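You operate a simulated robot arm through the tools that you are given. There is no shell and no other tool.

The job below is to be done with a simulated robot arm. You get a single attempt, and the scene is never put back.

JOB
Dry the room air down to 50 % on the logger, then switch the dehumidifier off.
Fine: set its dial to 50; switch the logger's display on, watch it till it shows 50 %, and switch the display off again.

It is judged by the outcome, as a careful person would: the job done as asked, and still so three seconds after it is handed in. It fails if anything else is knocked over, pushed out of place, dropped, spilled or broken.

ROBOT AND FRAMES
A 7-joint arm with a three-finger gripper, fixed in place. Base frame: the origin is at the foot of the arm, x ahead of it, y to its left, z up. Lengths are in cm, angles in rad, forces in N, time in s.
Its first joint turns from -2.897 to 2.897 rad. Payload 2.69 kg.
Tool frame: the origin (TCP) lies between the finger pads and is the grasp point; the fingertips stand 2.9 cm ahead of it; z points along the fingers, y is the line along which they close. The gripper opens to 12 cm. The gripper's body begins 7.8 cm behind the TCP.
Orientation is that of the tool frame in the base frame, as a unit quaternion [x, y, z, w]. With the fingers straight down and closing along the base's y, the tool's x points along the base's -x, its y along +y and its z along -z.

CONTROLS
- The arm moves only by the tool jog_arm. Its argument "steps" is a list of rows, each a list of 6 numbers: the shift along the tool's x, y, z in cm, then the turn, a rotation vector about the tool's x, y, z in rad. In form: [[tx, ty, tz, rx, ry, rz], ...]. A call has 1 to 20 rows; each row shifts and turns the commanded pose from where the row before left it, along the tool's axes as they then stand. "hand" is the opening, from 0 (shut) to 1 (fully open), set as the call begins (left out, the last holds). Each row takes 0.2 s and may step no farther than 5 cm and 0.15 rad from the row before; otherwise, or with a gripper value out of range, the whole call is refused. A pose out of reach is approached as far as the arm can. The call stops where the force on the tool passes 40 N (or 10 N more than at its start, if that is more) or the arm is blocked; 0.2 s more then pass. The fingers move at their own pace and stop on an object; they squeeze with about 24 N. The grip force told is the motor's: it shows also when the fingers shut on nothing. Time passes only in rows, and 0.2 s behind the last, so rows that do not move let the fingers close. It gives the time, the measured TCP pose, the force on the tool (base axes), the opening and the grip force at its end, in the units of the frame above (readings bear some noise), with the torque about the TCP (base axes, N m) and any sound that the robot's microphone picked up, and new pictures: "show" is both (left out), scene, wrist or none.
- Cameras (640 x 400 px; columns grow to the right, rows downward): "scene" is fixed at [22.08, 64.95, 172.46]; the picture's right is [-0.85, -0.53, 0.00], its down [-0.31, 0.50, -0.81] and it looks along [0.43, -0.69, -0.59] (base axes); focal length 317 px, centre (320, 200). "wrist" rides on the gripper at [6.3, 0, -10.4] in the tool frame; the picture's right is [0.00, 1.00, 0.00], its down [-0.83, 0.00, -0.56] and it looks along [-0.56, 0.00, 0.83] (tool axes); focal length 275 px, centre (320, 200). There is no depth. A picture from a camera that has moved, and an enlarged one, comes with that camera's place and axes in the base frame and with its lens.
- move_column(by): slides the trunk up (or, below 0, down) by that many cm; the arm rides with it, the base frame stays. It gives what a move gives, with no picture.
- inspect(camera, box): a new picture of the part [left, top, right, bottom] of that camera's present view, enlarged. It takes no simulated time.
- job_done(): hands the job in; it is judged then, once.

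Nothing tells you positions but the pictures and the camera data. Unless the task says otherwise, let go and move clear before handing in.

The tools are called by a JSON object that holds its "method" and its "body". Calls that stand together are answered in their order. jog_arm: Moves the arm, as the interface text tells. Its arguments: {"type":"object","properties":{"steps":{"type":"array"},"hand":{"type":"number"},"show":{"type":"string","enum":["both","scene","wrist","none"]}},"required":["steps"]} The other tools are called the same way: move_column (by) slides the trunk up or down; inspect (camera, box) takes an enlarged picture of a part of a camera's view; job_done () hands the job in.

At the start:

```text
time: 0.0
position: [54.94, -3.06, 143.39]
orientation: [0.0, 1.0, 0.001, 0.0]
ft_force: [0.1, 0.4, -0.2]
ft_torque: [0.04, -0.01, -0.02]
width: 12.0
gripper_force: 0.1
trunk travel left (down, up): [-40.0, 18.6]
```

scene: 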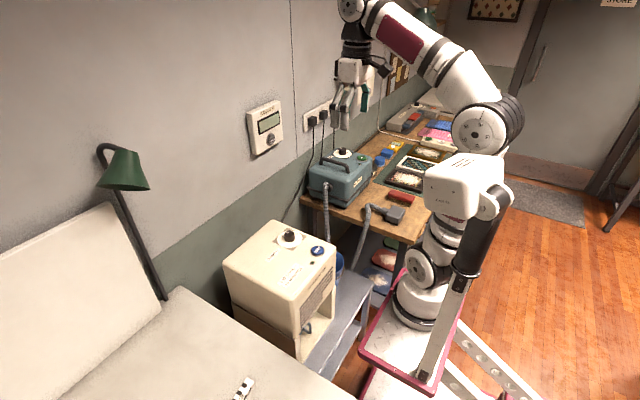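
wrist: 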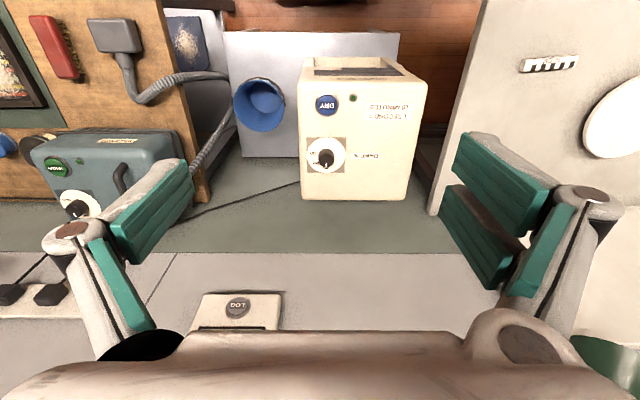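

I see a cream dehumidifier with a dial and a blue button near the wall, a logger on the wall with a display and a round button, and a blue-grey appliance on the bench. I'll look closer at all of them before moving.

{"method": "inspect", "body": {"camera": "scene", "box": [210, 210, 350, 300]}}

{"method": "inspect", "body": {"camera": "scene", "box": [235, 90, 305, 165]}}

{"method": "inspect", "body": {"camera": "wrist", "box": [290, 50, 440, 210]}}

{"method": "inspect", "body": {"camera": "wrist", "box": [180, 280, 300, 340]}}

{"method": "inspect", "body": {"camera": "scene", "box": [290, 130, 420, 230]}}

```text
4.44 times, centred on (280, 255) of scene
camera zoom: at [22.08, 64.95, 172.46], right [-0.85, -0.53, 0.0], down [-0.31, 0.5, -0.81], along [0.43, -0.69, -0.59], focal length 1407 px, centre (498, -44)
```

zoom: 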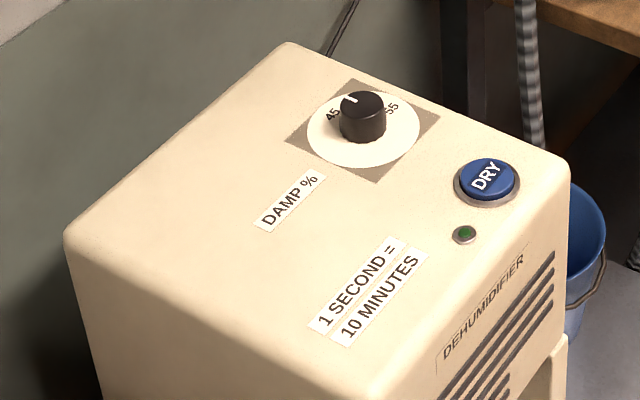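

```text
5.33 times, centred on (270, 128) of scene
camera zoom: at [22.08, 64.95, 172.46], right [-0.85, -0.53, 0.0], down [-0.31, 0.5, -0.81], along [0.43, -0.69, -0.59], focal length 1688 px, centre (587, 587)
```

zoom: 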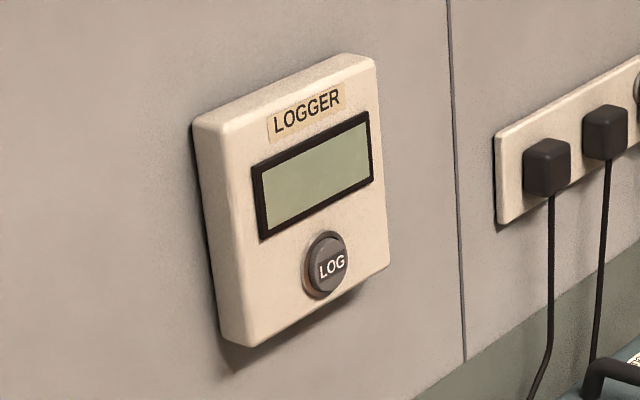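

```text
2.50 times, centred on (365, 130) of wrist
camera zoom: at [48.7, -3.08, 153.84], right [0.0, 1.0, 0.0], down [0.83, 0.0, 0.56], along [0.56, 0.0, -0.83], focal length 688 px, centre (208, 375)
```

zoom: 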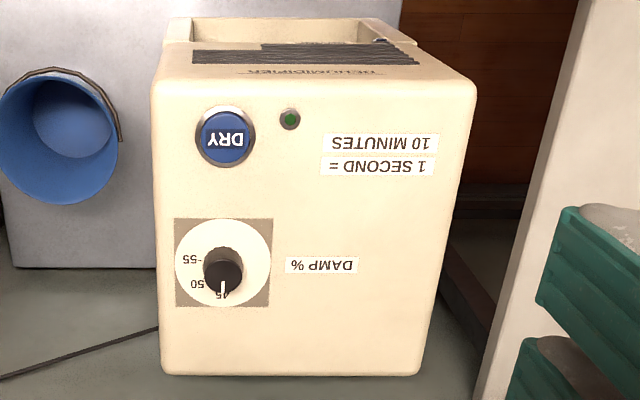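

```text
5.33 times, centred on (240, 310) of wrist
camera zoom: at [48.7, -3.08, 153.84], right [0.0, 1.0, 0.0], down [0.83, 0.0, 0.56], along [0.56, 0.0, -0.83], focal length 1468 px, centre (747, -387)
```

zoom: 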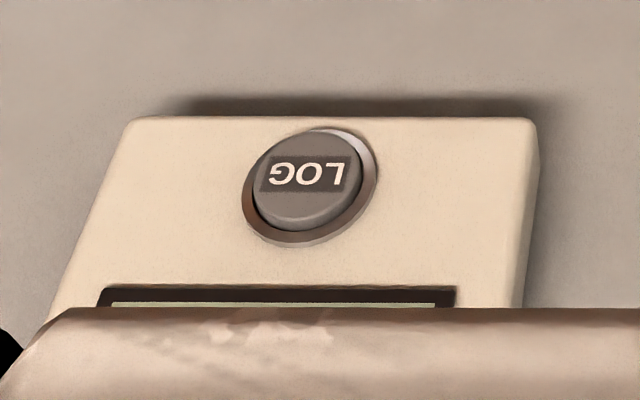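

```text
4.00 times, centred on (355, 180) of scene
camera zoom: at [22.08, 64.95, 172.46], right [-0.85, -0.53, 0.0], down [-0.31, 0.5, -0.81], along [0.43, -0.69, -0.59], focal length 1266 px, centre (180, 280)
```

zoom: 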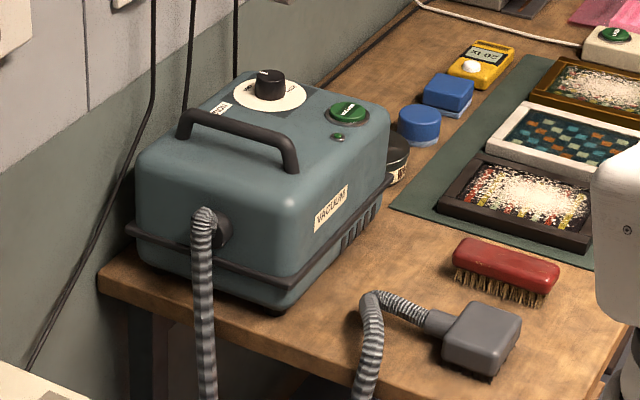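

The dehumidifier's dial knob is at about (76.5, -1.7, 94.5), its DRY button at about (64.6, -1.6, 93.6) with a dark lamp beside it, and the wall logger's LOG button at about (96, -19, 120.5). I'll zoom in further on the dial, lamp and box outline.

{"method": "inspect", "body": {"camera": "scene", "box": [265, 220, 325, 258]}}

{"method": "inspect", "body": {"camera": "wrist", "box": [300, 90, 370, 180]}}

{"method": "inspect", "body": {"camera": "scene", "box": [320, 0, 540, 200]}}

{"method": "inspect", "body": {"camera": "scene", "box": [200, 200, 540, 400]}}

```text
10.53 times, centred on (295, 239) of scene
camera zoom: at [22.08, 64.95, 172.46], right [-0.85, -0.53, 0.0], down [-0.31, 0.5, -0.81], along [0.43, -0.69, -0.59], focal length 3332 px, centre (583, -210)
```

zoom: 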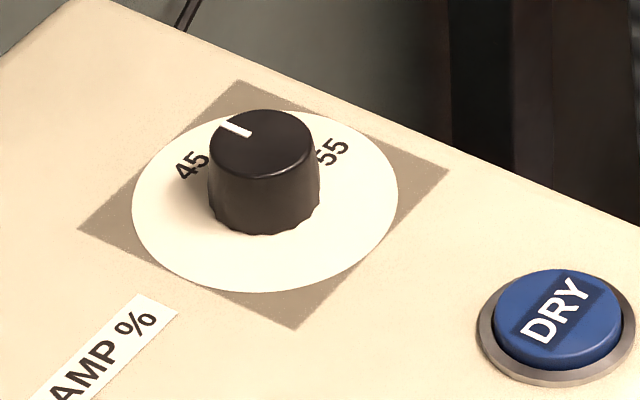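

```text
4.44 times, centred on (335, 135) of wrist
camera zoom: at [48.7, -3.08, 153.84], right [0.0, 1.0, 0.0], down [0.83, 0.0, 0.56], along [0.56, 0.0, -0.83], focal length 1224 px, centre (253, 489)
```

zoom: 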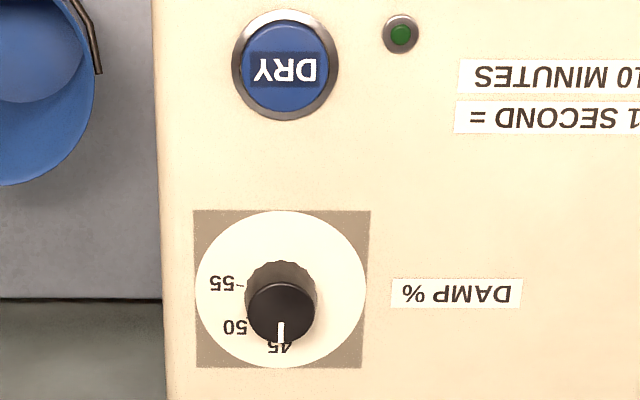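

```text
2.00 times, centred on (430, 100) of scene
camera zoom: at [22.08, 64.95, 172.46], right [-0.85, -0.53, 0.0], down [-0.31, 0.5, -0.81], along [0.43, -0.69, -0.59], focal length 633 px, centre (100, 400)
```

zoom: 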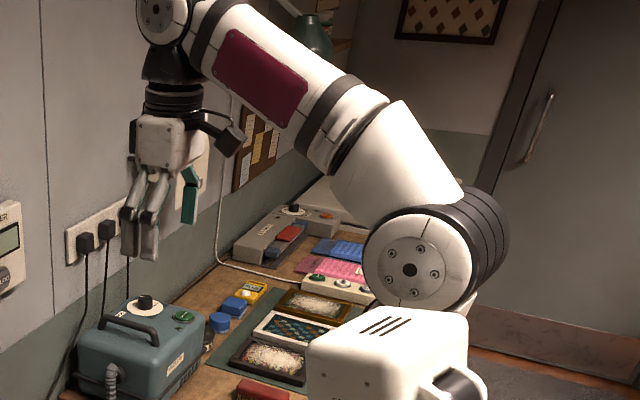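

```text
1.88 times, centred on (370, 300) of scene
camera zoom: at [22.08, 64.95, 172.46], right [-0.85, -0.53, 0.0], down [-0.31, 0.5, -0.81], along [0.43, -0.69, -0.59], focal length 596 px, centre (226, 12)
```

zoom: 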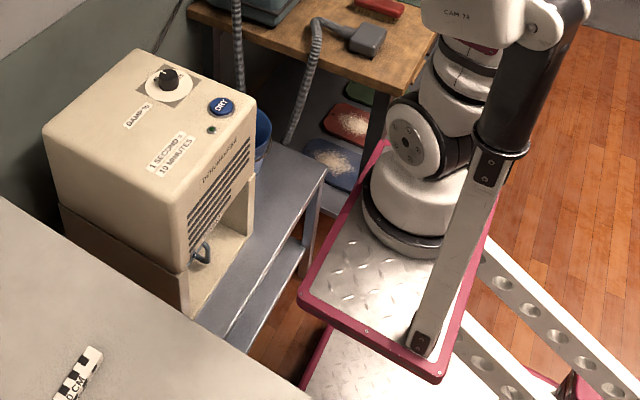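

The knob points at 45 (toward the wall, +x), 50 is 45° clockwise from it, and the lamp is dark, so the dehumidifier seems to be off. I'll set the dial first, so I'm lowering the trunk in stages and checking the clearance.

{"method": "move_column", "body": {"by": -20}}

{"method": "jog_arm", "body": {"steps": [[0, 0, 0, 0, 0, 0]], "show": "both"}}

```text
time: 2.2
position: [54.98, -3.02, 123.2]
orientation: [0.0, 1.0, -0.001, 0.001]
ft_force: [-1.1, -0.4, 0.1]
ft_torque: [-0.02, -0.01, 0.02]
width: 12.0
gripper_force: 0.0
trunk travel left (down, up): [-20.0, 38.6]
```

```text
time: 2.6
position: [55.1, -3.03, 123.23]
orientation: [0.0, 1.0, -0.001, 0.001]
ft_force: [1.2, -0.1, 0.2]
ft_torque: [-0.04, 0.0, 0.0]
width: 12.0
gripper_force: 0.1
trunk travel left (down, up): [-20.0, 38.6]
camera wrist: at [48.8, -3.09, 133.71], right [0.0, 1.0, 0.0], down [0.83, 0.0, 0.56], along [0.56, 0.0, -0.83], focal length 275 px, centre (320, 200)
```

scene: 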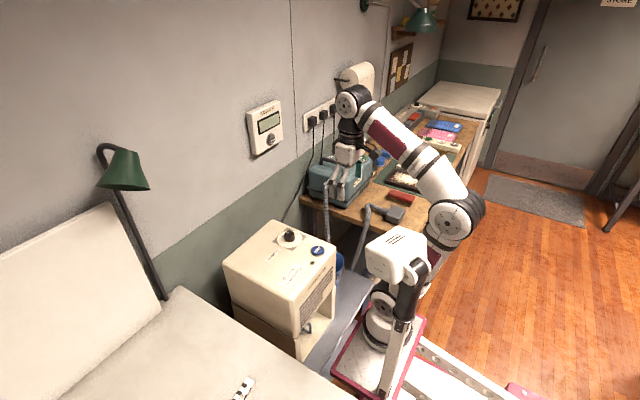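
wrist: 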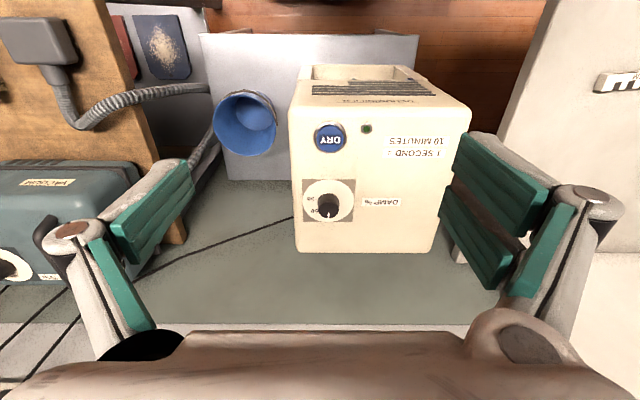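

The trunk went down freely; now I check the clearance between the trunk platform and the grey bench before lowering further.

{"method": "inspect", "body": {"camera": "scene", "box": [230, 210, 490, 400]}}

{"method": "inspect", "body": {"camera": "wrist", "box": [280, 100, 440, 260]}}

```text
2.11 times, centred on (360, 305) of scene
camera zoom: at [22.08, 64.95, 172.46], right [-0.85, -0.53, 0.0], down [-0.31, 0.5, -0.81], along [0.43, -0.69, -0.59], focal length 666 px, centre (236, -21)
```

zoom: 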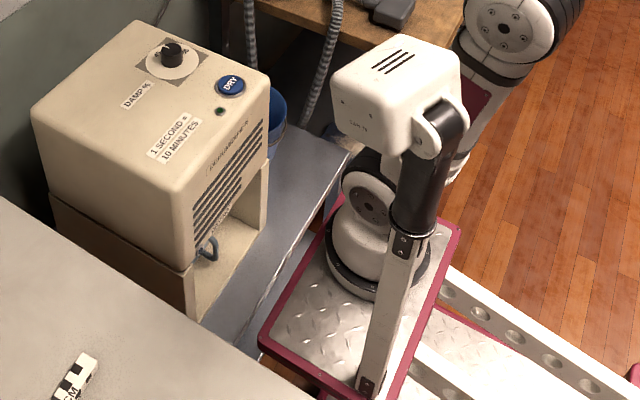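

```text
2.50 times, centred on (360, 180) of wrist
camera zoom: at [48.8, -3.09, 133.71], right [0.0, 1.0, 0.0], down [0.83, 0.0, 0.56], along [0.56, 0.0, -0.83], focal length 688 px, centre (220, 250)
```

zoom: 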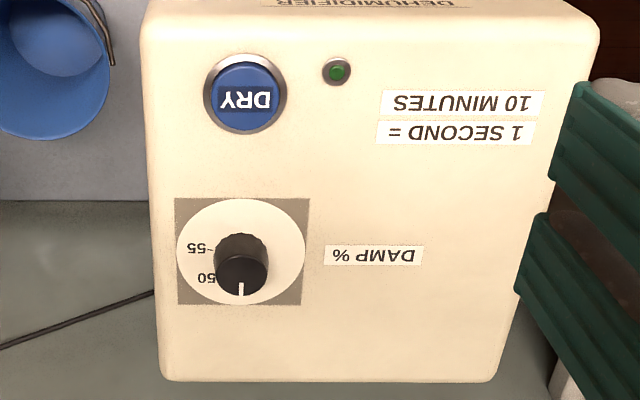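

The trunk platform seems to creep toward the bench edge as it drops, so I'll leave the trunk here and reach down with the arm. Next I move above the knob at about (76.6, -1.65) with the tips near z = 105.

{"method": "jog_arm", "body": {"steps": [[-3.6, 0.23, 2.5, 0, 0, 0], [-3.6, 0.23, 2.5, 0, 0, 0], [-3.6, 0.23, 2.5, 0, 0, 0], [-3.6, 0.23, 2.5, 0, 0, 0], [-3.6, 0.23, 2.5, 0, 0, 0], [-3.5, 0.23, 2.5, 0, 0, 0]], "show": "both"}}

```text
time: 4.0
position: [76.66, -1.62, 108.24]
orientation: [0.0, 1.0, -0.001, 0.002]
ft_force: [-0.9, 0.1, 0.4]
ft_torque: [0.0, -0.03, -0.01]
width: 12.0
gripper_force: 0.1
trunk travel left (down, up): [-20.0, 38.6]
camera wrist: at [70.44, -1.69, 118.71], right [-0.01, 1.0, 0.0], down [0.83, 0.01, 0.56], along [0.56, 0.0, -0.83], focal length 275 px, centre (320, 200)
```

scene: 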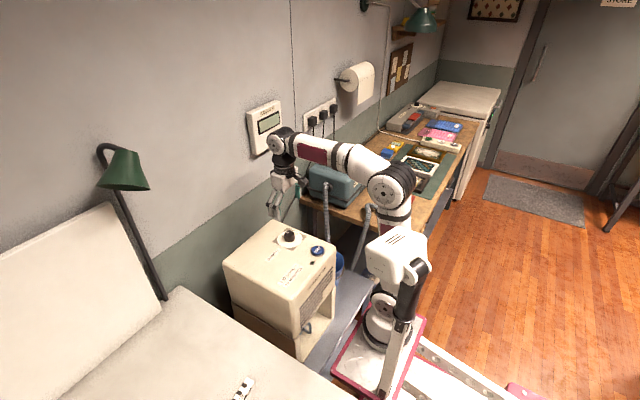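
wrist: 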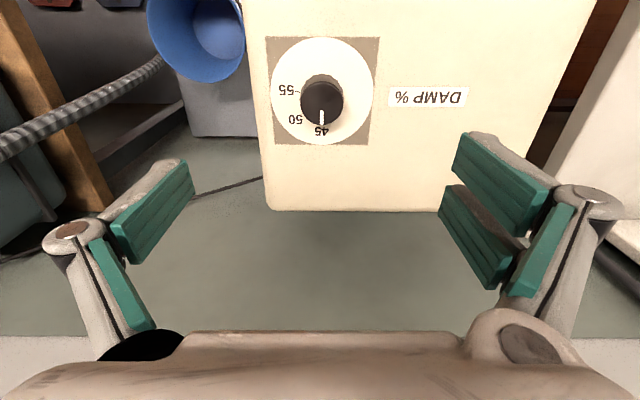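

The gripper is now above the knob, and the fingertips hang either side along y. I'll check the alignment more closely.

{"method": "inspect", "body": {"camera": "wrist", "box": [260, 30, 390, 150]}}

{"method": "inspect", "body": {"camera": "scene", "box": [240, 120, 340, 270]}}

```text
3.33 times, centred on (325, 90) of wrist
camera zoom: at [70.44, -1.69, 118.71], right [-0.01, 1.0, 0.0], down [0.83, 0.01, 0.56], along [0.56, 0.0, -0.83], focal length 918 px, centre (303, 567)
```

zoom: 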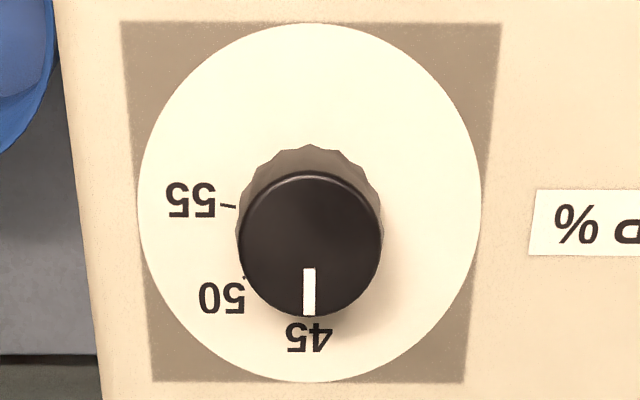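

```text
2.67 times, centred on (290, 195) of scene
camera zoom: at [22.08, 64.95, 172.46], right [-0.85, -0.53, 0.0], down [-0.31, 0.5, -0.81], along [0.43, -0.69, -0.59], focal length 844 px, centre (400, 213)
```

zoom: 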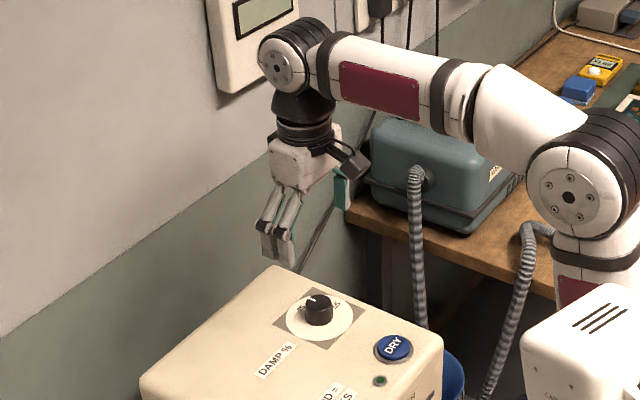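

The knob centre measures about (76.35, -1.6), its top near z = 95.7 and the plate near 93. I'll half-close the fingers, shift 0.3 cm in and descend so the tips stop about 1 cm above the plate.

{"method": "jog_arm", "body": {"steps": [[0.3, 0, 0, 0, 0, 0], [0, 0, 2.5, 0, 0, 0], [0, 0, 2.5, 0, 0, 0], [0, 0, 2.5, 0, 0, 0], [0, 0, 2.0, 0, 0, 0], [0, 0, 1.0, 0, 0, 0], [0, 0, 0.7, 0, 0, 0]], "hand": 0.5, "show": "both"}}

```text
time: 5.6
position: [76.24, -1.61, 97.11]
orientation: [0.0, 1.0, -0.001, 0.002]
ft_force: [0.8, 0.3, 0.0]
ft_torque: [0.01, 0.01, -0.01]
width: 6.0
gripper_force: 0.1
trunk travel left (down, up): [-20.0, 38.6]
camera wrist: at [70.01, -1.71, 107.55], right [0.0, 1.0, 0.0], down [0.83, 0.0, 0.56], along [0.56, 0.0, -0.83], focal length 275 px, centre (320, 200)
```

scene: 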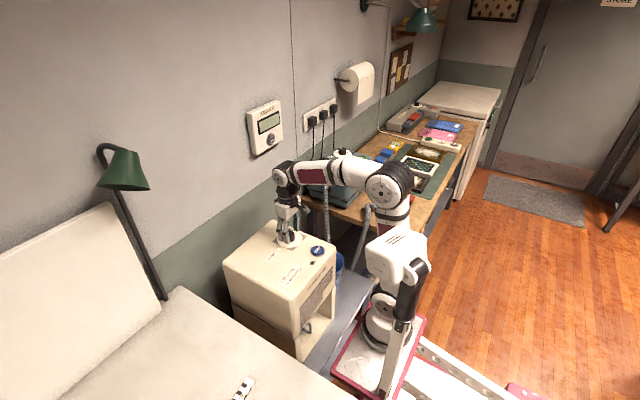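
wrist: 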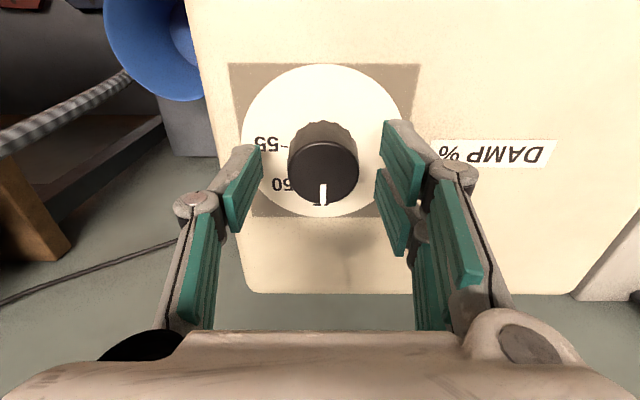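

{"method": "inspect", "body": {"camera": "wrist", "box": [220, 60, 450, 240]}}

{"method": "inspect", "body": {"camera": "scene", "box": [250, 180, 340, 260]}}

```text
2.22 times, centred on (335, 150) of wrist
camera zoom: at [70.01, -1.71, 107.55], right [0.0, 1.0, 0.0], down [0.83, 0.0, 0.56], along [0.56, 0.0, -0.83], focal length 612 px, centre (287, 311)
```

zoom: 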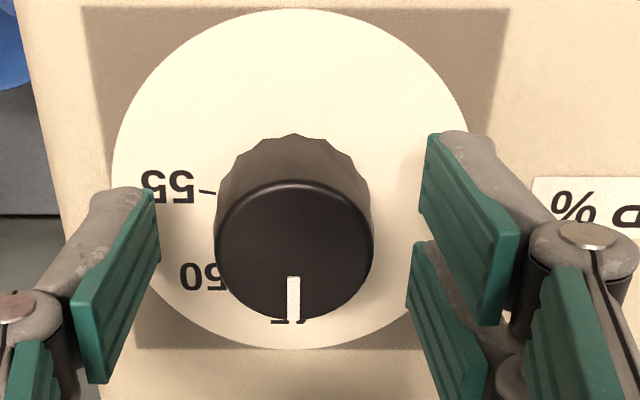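

```text
5.00 times, centred on (295, 220) of scene
camera zoom: at [22.08, 64.95, 172.46], right [-0.85, -0.53, 0.0], down [-0.31, 0.5, -0.81], along [0.43, -0.69, -0.59], focal length 1583 px, centre (445, 100)
```

zoom: 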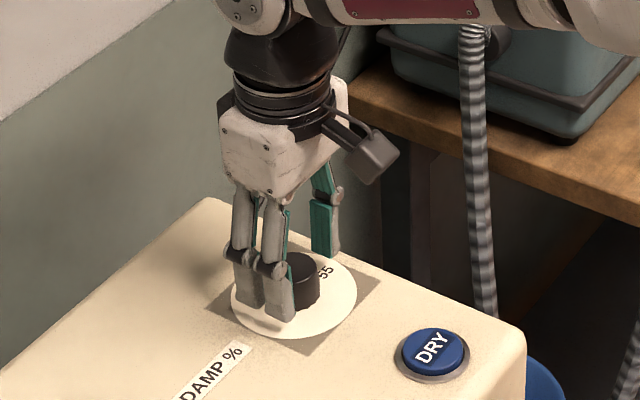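

The fingers straddle the knob well. I'll lower 0.4 cm more and close on the knob.

{"method": "jog_arm", "body": {"steps": [[0.0, 0.03, 0.4, 0, 0, 0], [0, 0, 0, 0, 0, 0]], "show": "none"}}

{"method": "jog_arm", "body": {"steps": [[0, 0, 0, 0, 0, 0], [0, 0, 0, 0, 0, 0], [0, 0, 0, 0, 0, 0]], "hand": 0, "show": "both"}}

```text
time: 6.2
position: [76.33, -1.75, 96.75]
orientation: [0.0, 1.0, -0.001, 0.002]
ft_force: [-0.1, 0.3, -0.5]
ft_torque: [-0.01, -0.01, -0.03]
width: 5.98
gripper_force: 0.0
trunk travel left (down, up): [-20.0, 38.6]
```

```text
time: 7.0
position: [76.41, -1.49, 96.86]
orientation: [-0.001, 1.0, 0.0, 0.001]
ft_force: [2.0, 10.8, 2.7]
ft_torque: [0.35, -0.02, 0.03]
width: 3.59
gripper_force: 45.1
trunk travel left (down, up): [-20.0, 38.6]
camera wrist: at [70.05, -1.59, 107.19], right [-0.01, 1.0, 0.0], down [0.83, 0.0, 0.56], along [0.56, 0.0, -0.83], focal length 275 px, centre (320, 200)
```

scene: 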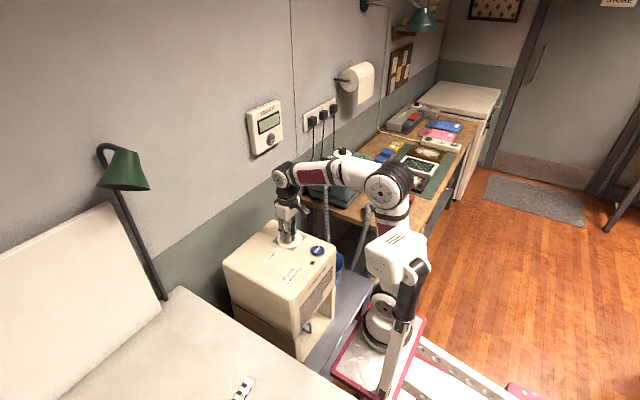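
wrist: 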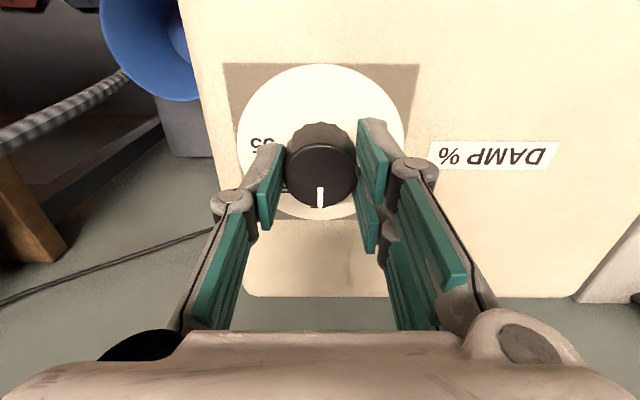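

The knob is gripped (3.6 cm wide) with a slight sideways load, which I'll relieve with a small +y shift. Then I'll turn it 45° clockwise toward 50.

{"method": "jog_arm", "body": {"steps": [[0, 0.2, 0, 0, 0, 0], [0, 0, 0, 0, 0, 0]], "show": "none"}}

{"method": "jog_arm", "body": {"steps": [[0, 0, 0, 0, 0, 0.13], [0, 0, 0, 0, 0, 0.13], [0, 0, 0, 0, 0, 0.13], [0, 0, 0, 0, 0, 0]], "show": "both"}}

```text
time: 7.6
position: [76.28, -1.59, 96.81]
orientation: [0.0, 1.0, -0.001, 0.001]
ft_force: [2.4, 2.6, 5.4]
ft_torque: [0.18, 0.13, 0.02]
width: 3.63
gripper_force: 45.4
trunk travel left (down, up): [-20.0, 38.6]
```

```text
time: 8.6
position: [76.47, -1.48, 96.81]
orientation: [0.196, 0.981, -0.001, 0.002]
ft_force: [-1.5, 1.5, 5.9]
ft_torque: [-0.26, -0.19, 0.0]
width: 3.59
gripper_force: 45.2
trunk travel left (down, up): [-20.0, 38.6]
camera wrist: at [70.53, 0.9, 107.2], right [0.38, 0.93, 0.0], down [0.77, -0.31, 0.56], along [0.52, -0.21, -0.83], focal length 275 px, centre (320, 200)
```

scene: 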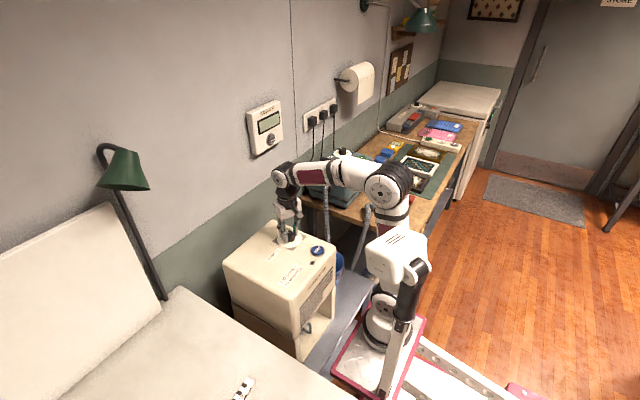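
wrist: 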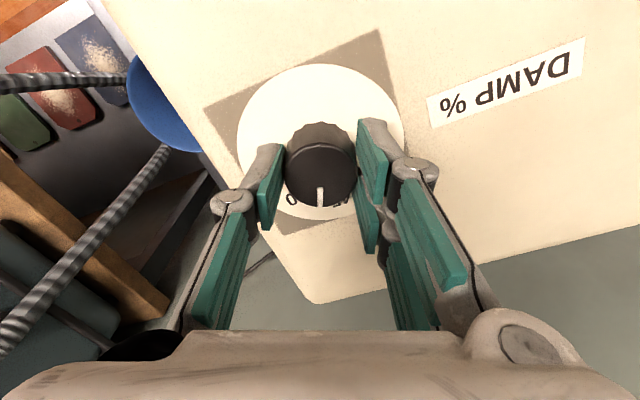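

The knob follows the gripper with no slip (about 22° so far). I'll turn the remaining half.

{"method": "jog_arm", "body": {"steps": [[0, 0, 0, 0, 0, 0.132], [0, 0, 0, 0, 0, 0.132], [0, 0, 0, 0, 0, 0.131], [0, 0, 0, 0, 0, 0]], "show": "wrist"}}

{"method": "inspect", "body": {"camera": "wrist", "box": [220, 60, 420, 230]}}

```text
time: 9.6
position: [76.39, -1.48, 96.74]
orientation: [0.383, 0.924, 0.0, 0.002]
ft_force: [1.4, 1.5, 7.4]
ft_torque: [-0.07, -0.17, -0.01]
width: 3.6
gripper_force: 45.0
trunk travel left (down, up): [-20.0, 38.6]
camera wrist: at [71.9, 3.01, 107.19], right [0.7, 0.71, 0.0], down [0.59, -0.58, 0.56], along [0.4, -0.39, -0.83], focal length 275 px, centre (320, 200)
```

wrist: 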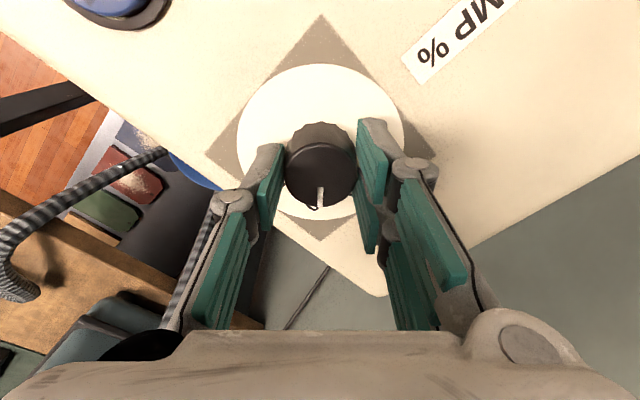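

```text
2.35 times, centred on (320, 145) of wrist
camera zoom: at [71.9, 3.01, 107.19], right [0.7, 0.71, 0.0], down [0.59, -0.58, 0.56], along [0.4, -0.39, -0.83], focal length 648 px, centre (320, 329)
```

zoom: 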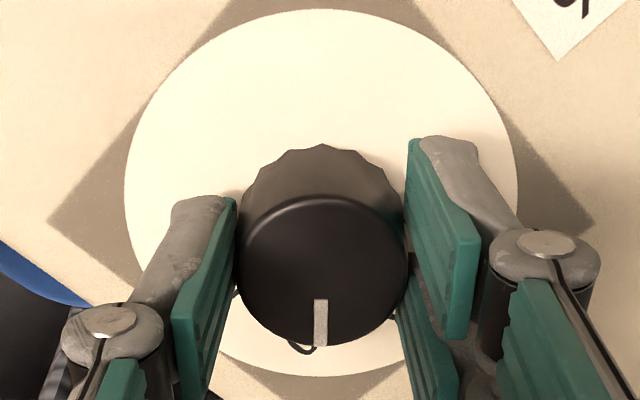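

The pointer is now 45° clockwise from where it was, lined up with 50. I'll let go, rise straight up and check the dial.

{"method": "jog_arm", "body": {"steps": [[0, 0, 0, 0, 0, 0], [0, 0, 0, 0, 0, 0], [0, 0, -3, 0, 0, 0], [0, 0, -4, 0, 0, 0], [0, 0, -4, 0, 0, 0]], "hand": 0.5, "show": "wrist"}}

{"method": "inspect", "body": {"camera": "wrist", "box": [250, 30, 390, 150]}}

{"method": "inspect", "body": {"camera": "scene", "box": [250, 180, 340, 260]}}

{"method": "inspect", "body": {"camera": "scene", "box": [235, 90, 305, 165]}}

```text
time: 10.8
position: [76.2, -1.52, 107.8]
orientation: [0.382, 0.924, -0.001, 0.001]
ft_force: [0.0, 0.1, 0.5]
ft_torque: [0.01, 0.02, 0.04]
width: 5.99
gripper_force: 0.0
trunk travel left (down, up): [-20.0, 38.6]
camera wrist: at [71.81, 2.9, 118.17], right [0.7, 0.71, 0.0], down [0.59, -0.58, 0.56], along [0.4, -0.39, -0.83], focal length 275 px, centre (320, 200)
```

wrist: 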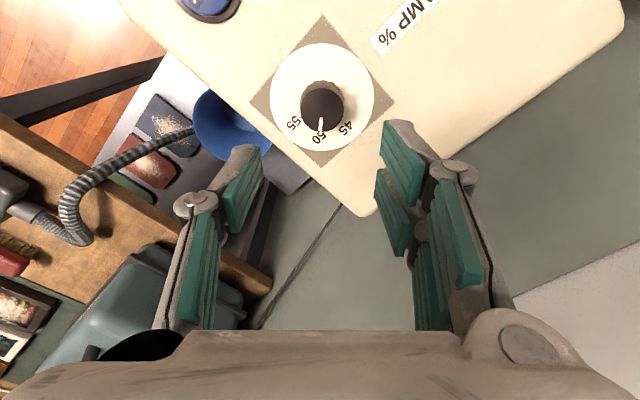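

```text
3.33 times, centred on (320, 90) of wrist
camera zoom: at [71.81, 2.9, 118.17], right [0.7, 0.71, 0.0], down [0.59, -0.58, 0.56], along [0.4, -0.39, -0.83], focal length 918 px, centre (320, 567)
```

zoom: 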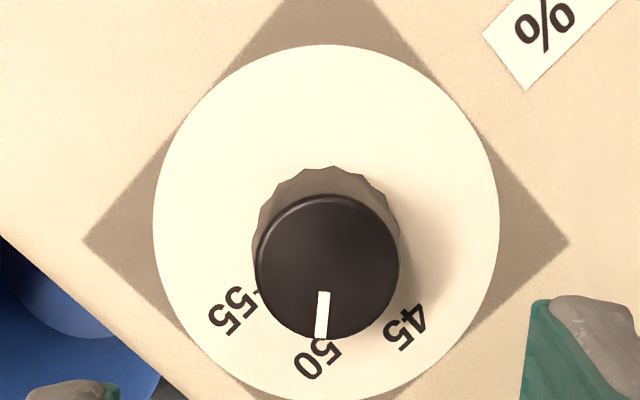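

```text
5.00 times, centred on (295, 220) of scene
camera zoom: at [22.08, 64.95, 172.46], right [-0.85, -0.53, 0.0], down [-0.31, 0.5, -0.81], along [0.43, -0.69, -0.59], focal length 1583 px, centre (445, 100)
```

zoom: 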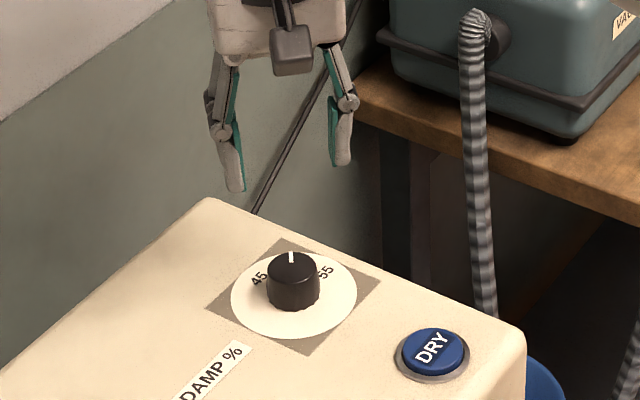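

```text
5.33 times, centred on (270, 128) of scene
camera zoom: at [22.08, 64.95, 172.46], right [-0.85, -0.53, 0.0], down [-0.31, 0.5, -0.81], along [0.43, -0.69, -0.59], focal length 1688 px, centre (587, 587)
```

zoom: 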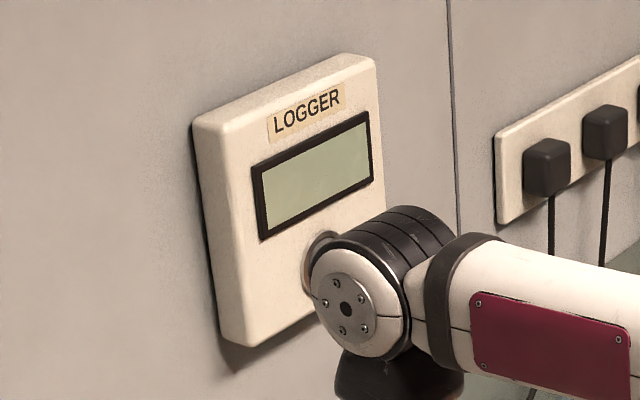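

The dial is at 50 and the logger's display is blank (off). Now I lift, straighten the wrist and move in front of the logger with the fingers shut, ready to turn the tool level toward the LOG button.

{"method": "jog_arm", "body": {"steps": [[0, 0, -2.3, 0, 0, -0.131], [0, 0, -2.3, 0, 0, -0.131], [0, 0, -2.3, 0, 0, -0.131], [0, 0, -2.3, 0, 0, -0.131], [0, 0, -2.3, 0, 0, -0.131], [0, 0, -2.3, 0, 0, -0.13], [-0.95, -4.43, 0, 0, 0, 0], [-0.95, -4.43, 0, 0, 0, 0], [-0.95, -4.43, 0, 0, 0, 0], [-0.95, -4.43, 0, 0, 0, 0]], "hand": 0, "show": "both"}}

```text
time: 13.0
position: [79.14, -14.69, 121.4]
orientation: [0.0, 1.0, -0.002, 0.002]
ft_force: [0.5, 0.1, 0.0]
ft_torque: [0.02, 0.03, -0.04]
width: 0.0
gripper_force: 23.7
out of reach, approached as far as the arm can: row 10
trunk travel left (down, up): [-20.0, 38.6]
camera wrist: at [72.74, -14.75, 131.72], right [-0.01, 1.0, 0.0], down [0.83, 0.01, 0.56], along [0.56, 0.0, -0.83], focal length 275 px, centre (320, 200)
```

scene: 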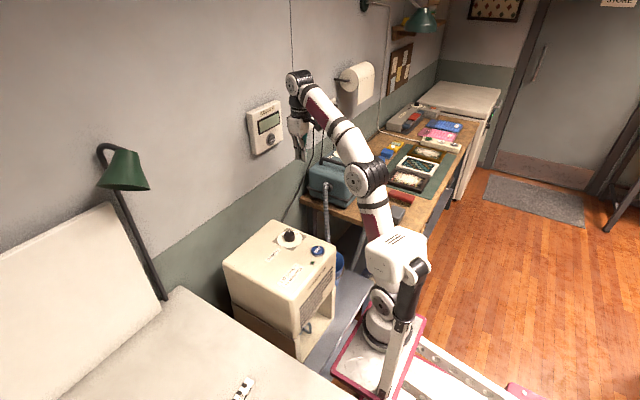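
wrist: 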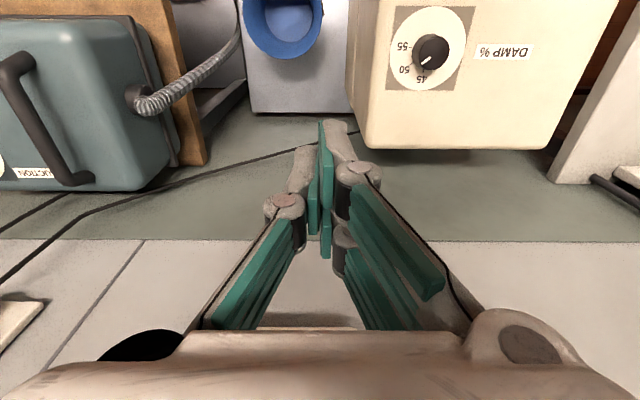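

The arm is nearly stretched out with the tool pointing down here; turning the tool level will bring the wrist back in reach. I'll rotate the tool toward the wall in place.

{"method": "jog_arm", "body": {"steps": [[0, 0, 0, 0, -0.1428, 0], [0, 0, 0, 0, -0.1428, 0], [0, 0, 0, 0, -0.1428, 0], [0, 0, 0, 0, -0.1428, 0], [0, 0, 0, 0, -0.1428, 0], [0, 0, 0, 0, -0.1428, 0], [0, 0, 0, 0, -0.1428, 0], [0, 0, 0, 0, -0.1428, 0], [0, 0, 0, 0, -0.1428, 0], [0, 0, 0, 0, -0.1428, 0], [0, 0, 0, 0, -0.1428, 0]], "show": "both"}}

```text
time: 15.4
position: [79.14, -14.77, 121.14]
orientation: [0.0, 0.706, -0.001, 0.708]
ft_force: [-0.9, -1.1, 0.6]
ft_torque: [0.02, 0.01, 0.03]
width: 0.0
gripper_force: 23.5
trunk travel left (down, up): [-20.0, 38.6]
camera wrist: at [68.73, -14.74, 114.9], right [0.0, 1.0, -0.01], down [-0.56, 0.01, 0.83], along [0.83, 0.0, 0.56], focal length 275 px, centre (320, 200)
```

scene: 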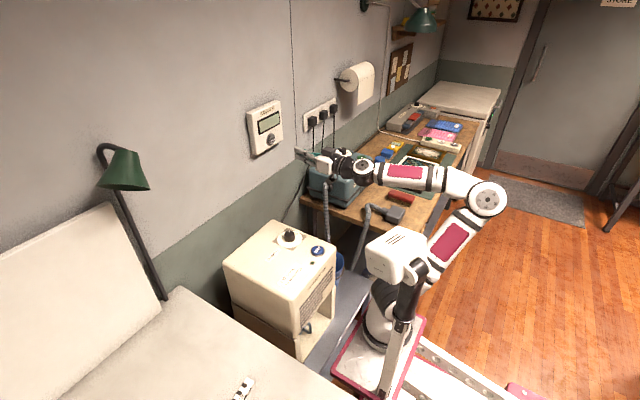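
wrist: 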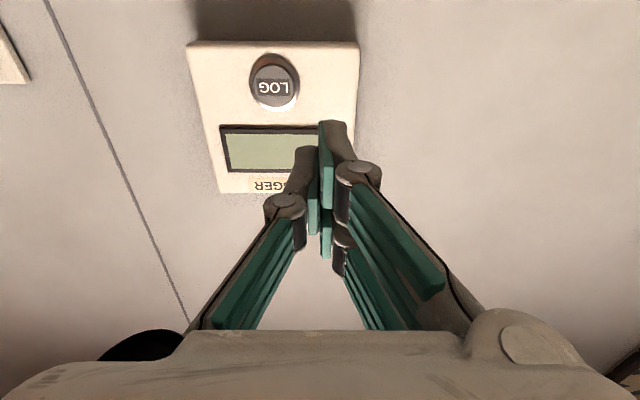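

The tool is level, facing the wall, and LOG measures about (96.1, -19.15, 120.1). I'll line up and go forward to about 6 cm short of it.

{"method": "jog_arm", "body": {"steps": [[0.5, -2.2, 0, 0, 0, 0], [0.5, -2.2, 0, 0, 0, 0], [0, 0, 4, 0, 0, 0], [0, 0, 4, 0, 0, 0], [0, 0, 0, 0, 0, 0]], "show": "both"}}

{"method": "inspect", "body": {"camera": "wrist", "box": [220, 60, 420, 240]}}

{"method": "inspect", "body": {"camera": "scene", "box": [235, 90, 325, 175]}}

```text
time: 16.6
position: [87.09, -19.02, 120.26]
orientation: [0.0, 0.706, 0.0, 0.708]
ft_force: [0.8, 0.2, -1.2]
ft_torque: [0.01, 0.0, -0.03]
width: 0.0
gripper_force: 24.1
trunk travel left (down, up): [-20.0, 38.6]
camera wrist: at [76.69, -19.07, 113.99], right [0.0, 1.0, -0.01], down [-0.56, 0.0, 0.83], along [0.83, 0.0, 0.56], focal length 275 px, centre (320, 200)
```

scene: 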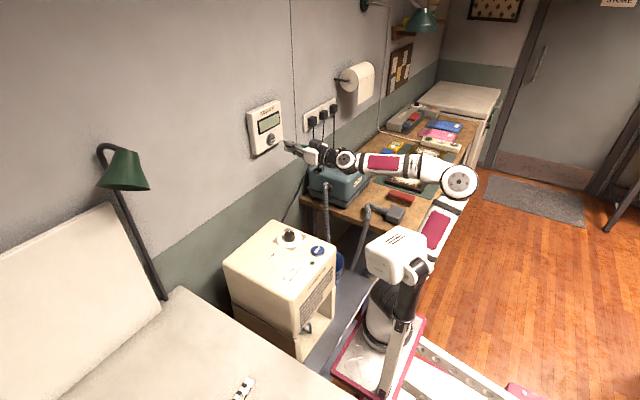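
wrist: 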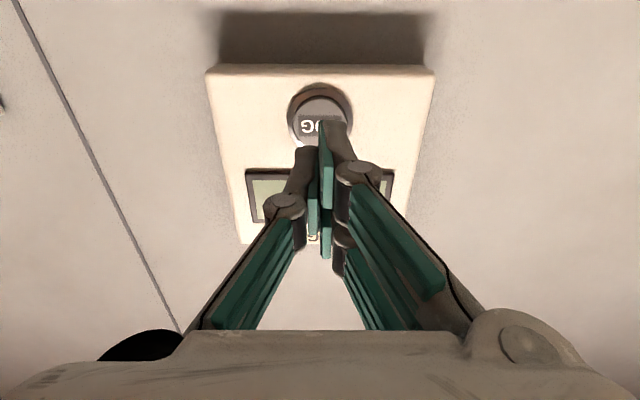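

```text
2.22 times, centred on (320, 150) of wrist
camera zoom: at [76.69, -19.07, 113.99], right [0.0, 1.0, -0.01], down [-0.56, 0.0, 0.83], along [0.83, 0.0, 0.56], focal length 612 px, centre (320, 311)
```

zoom: 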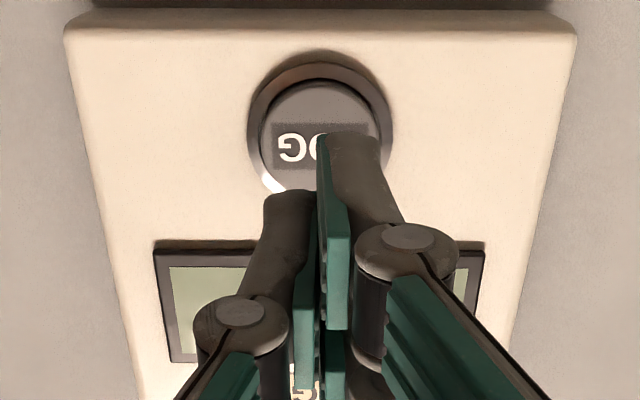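

```text
4.71 times, centred on (280, 132) of scene
camera zoom: at [22.08, 64.95, 172.46], right [-0.85, -0.53, 0.0], down [-0.31, 0.5, -0.81], along [0.43, -0.69, -0.59], focal length 1490 px, centre (508, 518)
```

zoom: 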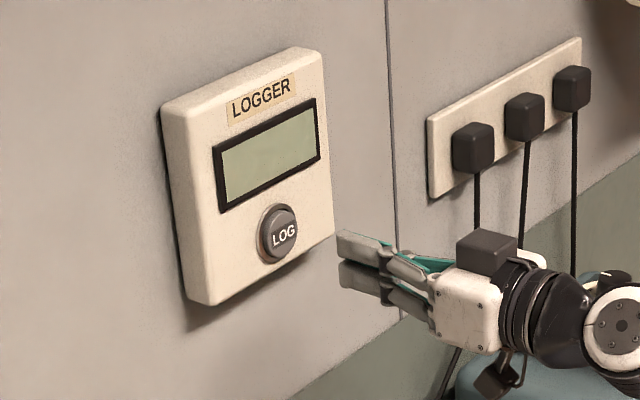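

LOG sits at about (96.1, -19.1, 120.4), straight ahead of the closed fingertips. I'll approach to within about 1.5 cm and then press in small steps.

{"method": "jog_arm", "body": {"steps": [[-0.1, -0.1, 3, 0, 0, 0], [0, 0, 1.5, 0, 0, 0], [0, 0, 0, 0, 0, 0]], "show": "none"}}

{"method": "inspect", "body": {"camera": "scene", "box": [235, 90, 325, 175]}}

{"method": "inspect", "body": {"camera": "wrist", "box": [220, 60, 420, 240]}}

```text
time: 17.4
position: [91.47, -19.11, 120.51]
orientation: [-0.002, 0.706, 0.001, 0.708]
ft_force: [0.7, -0.2, -0.2]
ft_torque: [-0.01, 0.01, 0.03]
width: 0.01
gripper_force: 24.3
trunk travel left (down, up): [-20.0, 38.6]
```

```text
4.71 times, centred on (280, 132) of scene
camera zoom: at [22.08, 64.95, 172.46], right [-0.85, -0.53, 0.0], down [-0.31, 0.5, -0.81], along [0.43, -0.69, -0.59], focal length 1490 px, centre (508, 518)
```

zoom: 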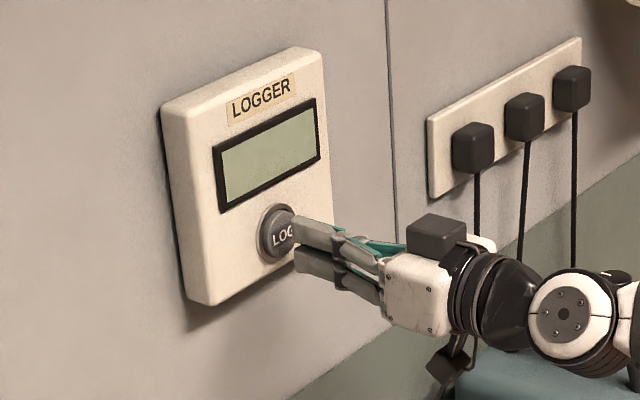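

```text
2.22 times, centred on (320, 150) of wrist
camera zoom: at [81.18, -19.15, 114.08], right [0.0, 1.0, -0.01], down [-0.56, 0.0, 0.83], along [0.83, 0.0, 0.56], focal length 612 px, centre (320, 311)
```

zoom: 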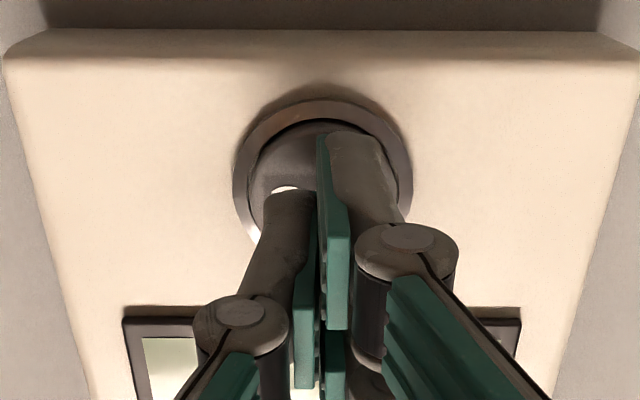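

Well aligned with the button. Now I press in small increments.

{"method": "jog_arm", "body": {"steps": [[0, 0, 0.4, 0, 0, 0], [0, 0, 0.4, 0, 0, 0], [0, 0, 0.3, 0, 0, 0]], "show": "none"}}

```text
time: 18.2
position: [92.74, -19.06, 120.43]
orientation: [-0.001, 0.705, -0.001, 0.709]
ft_force: [0.3, -0.4, 0.8]
ft_torque: [0.01, 0.03, 0.0]
width: 0.0
gripper_force: 24.1
trunk travel left (down, up): [-20.0, 38.6]
```

{"method": "jog_arm", "body": {"steps": [[0, 0, 0.3, 0, 0, 0], [0, 0, 0.3, 0, 0, 0]], "show": "none"}}

{"method": "inspect", "body": {"camera": "scene", "box": [235, 90, 325, 175]}}

```text
time: 18.8
position: [93.29, -19.05, 120.37]
orientation: [-0.001, 0.706, 0.0, 0.708]
ft_force: [-1.7, -0.6, -0.5]
ft_torque: [-0.02, -0.01, 0.05]
width: 0.57
gripper_force: 28.3
trunk travel left (down, up): [-20.0, 38.6]
```

```text
4.71 times, centred on (280, 132) of scene
camera zoom: at [22.08, 64.95, 172.46], right [-0.85, -0.53, 0.0], down [-0.31, 0.5, -0.81], along [0.43, -0.69, -0.59], focal length 1490 px, centre (508, 518)
```

zoom: 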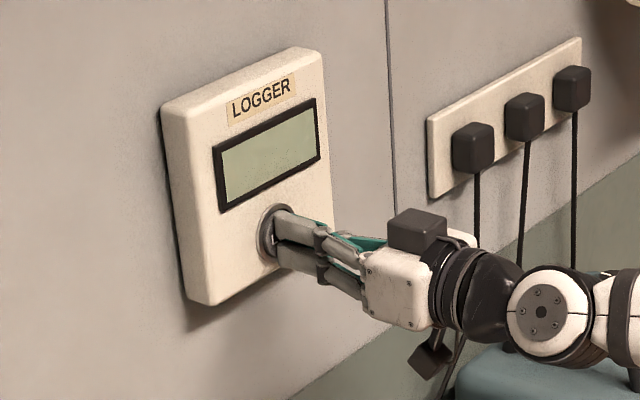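

The tips have just touched the button. I'll keep pressing gently.

{"method": "jog_arm", "body": {"steps": [[0, 0, 0.25, 0, 0, 0], [0, 0, 0.2, 0, 0, 0]], "show": "none"}}

{"method": "inspect", "body": {"camera": "scene", "box": [235, 90, 325, 175]}}

```text
time: 19.4
position: [93.63, -19.08, 120.31]
orientation: [-0.001, 0.707, 0.001, 0.707]
ft_force: [-12.7, 1.9, -2.9]
ft_torque: [0.0, 0.09, 0.06]
width: 0.58
gripper_force: 28.7
trunk travel left (down, up): [-20.0, 38.6]
heard: click
```

```text
4.71 times, centred on (280, 132) of scene
camera zoom: at [22.08, 64.95, 172.46], right [-0.85, -0.53, 0.0], down [-0.31, 0.5, -0.81], along [0.43, -0.69, -0.59], focal length 1490 px, centre (508, 518)
```

zoom: 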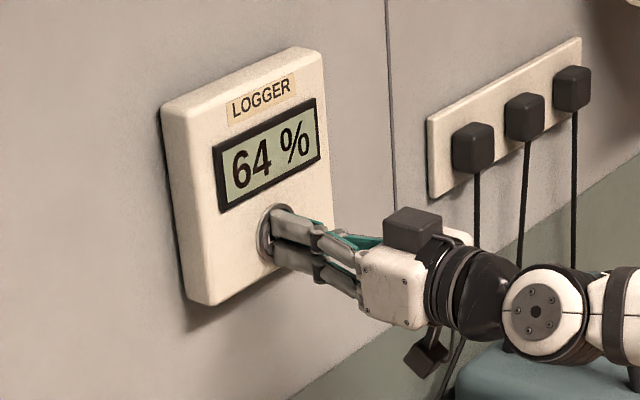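

The button clicked and the logger shows 64 %. I'll back off and check that it stays on.

{"method": "jog_arm", "body": {"steps": [[0, 0, -1.5, 0, 0, 0], [0, 0, -3.5, 0, 0, 0], [0, 0, -4, 0, 0, 0], [0, 0, -4, 0, 0, 0], [0, 0, 0, 0, 0, 0]], "show": "scene"}}

{"method": "inspect", "body": {"camera": "scene", "box": [235, 90, 325, 175]}}

```text
time: 20.6
position: [80.81, -19.19, 120.41]
orientation: [-0.001, 0.706, -0.001, 0.709]
ft_force: [1.1, 0.5, -0.4]
ft_torque: [0.0, 0.02, 0.01]
width: 0.0
gripper_force: 28.7
trunk travel left (down, up): [-20.0, 38.6]
```

scene: 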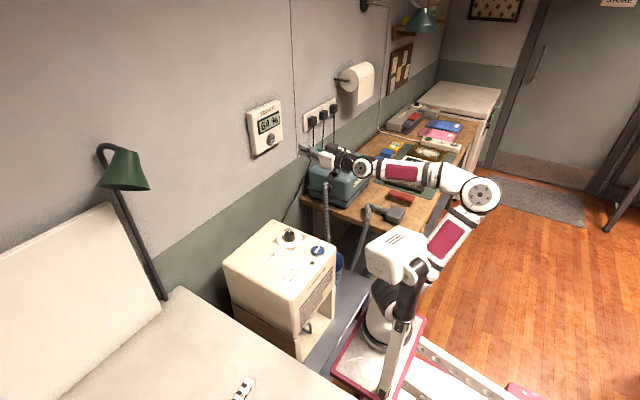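

```text
4.71 times, centred on (280, 132) of scene
camera zoom: at [22.08, 64.95, 172.46], right [-0.85, -0.53, 0.0], down [-0.31, 0.5, -0.81], along [0.43, -0.69, -0.59], focal length 1490 px, centre (508, 518)
```

zoom: 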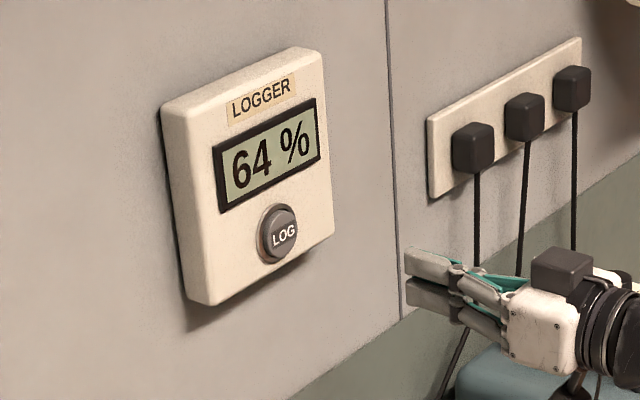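

The display stays on at 64 %. Now I go back to the dehumidifier: move to its centreline, turn the tool down and hover above DRY at (64.6, -1.6).

{"method": "jog_arm", "body": {"steps": [[0, 4.4, -2, 0, 0, 0], [0, 4.4, -2, 0, 0, 0], [0, 4.4, -2, 0, 0, 0], [0, 4.4, -2, 0, 0, 0], [0, 0, 0, 0, 0.1428, 0], [0, 0, 0, 0, 0.1428, 0], [0, 0, 0, 0, 0.1428, 0], [0, 0, 0, 0, 0.1428, 0], [0, 0, 0, 0, 0.1428, 0], [0, 0, 0, 0, 0.1428, 0], [0, 0, 0, 0, 0.1428, 0], [0, 0, 0, 0, 0.1428, 0], [0, 0, 0, 0, 0.1428, 0], [0, 0, 0, 0, 0.1428, 0], [0, 0, 0, 0, 0.1428, 0]], "show": "both"}}

```text
time: 23.8
position: [72.61, -1.43, 120.4]
orientation: [-0.001, 1.0, -0.001, 0.002]
ft_force: [-0.1, 0.4, 0.6]
ft_torque: [0.0, -0.11, -0.01]
width: 0.0
gripper_force: 28.7
trunk travel left (down, up): [-20.0, 38.6]
camera wrist: at [66.45, -1.58, 130.78], right [-0.01, 1.0, 0.0], down [0.83, 0.01, 0.56], along [0.56, 0.0, -0.83], focal length 275 px, centre (320, 200)
```

scene: 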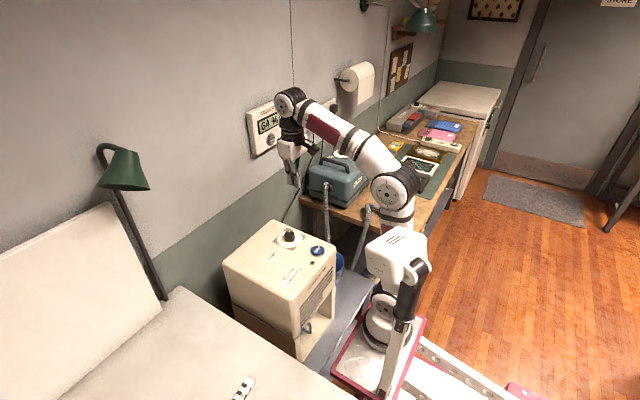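
wrist: 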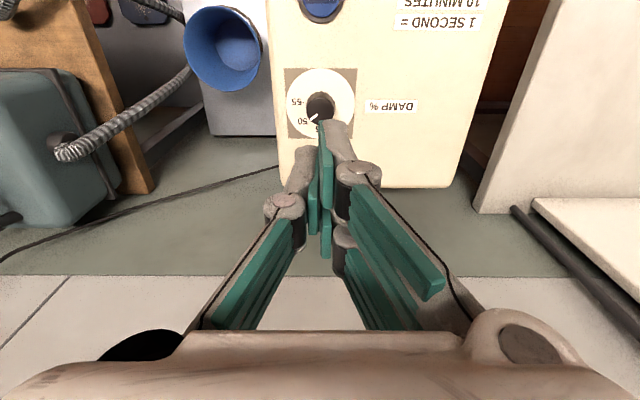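

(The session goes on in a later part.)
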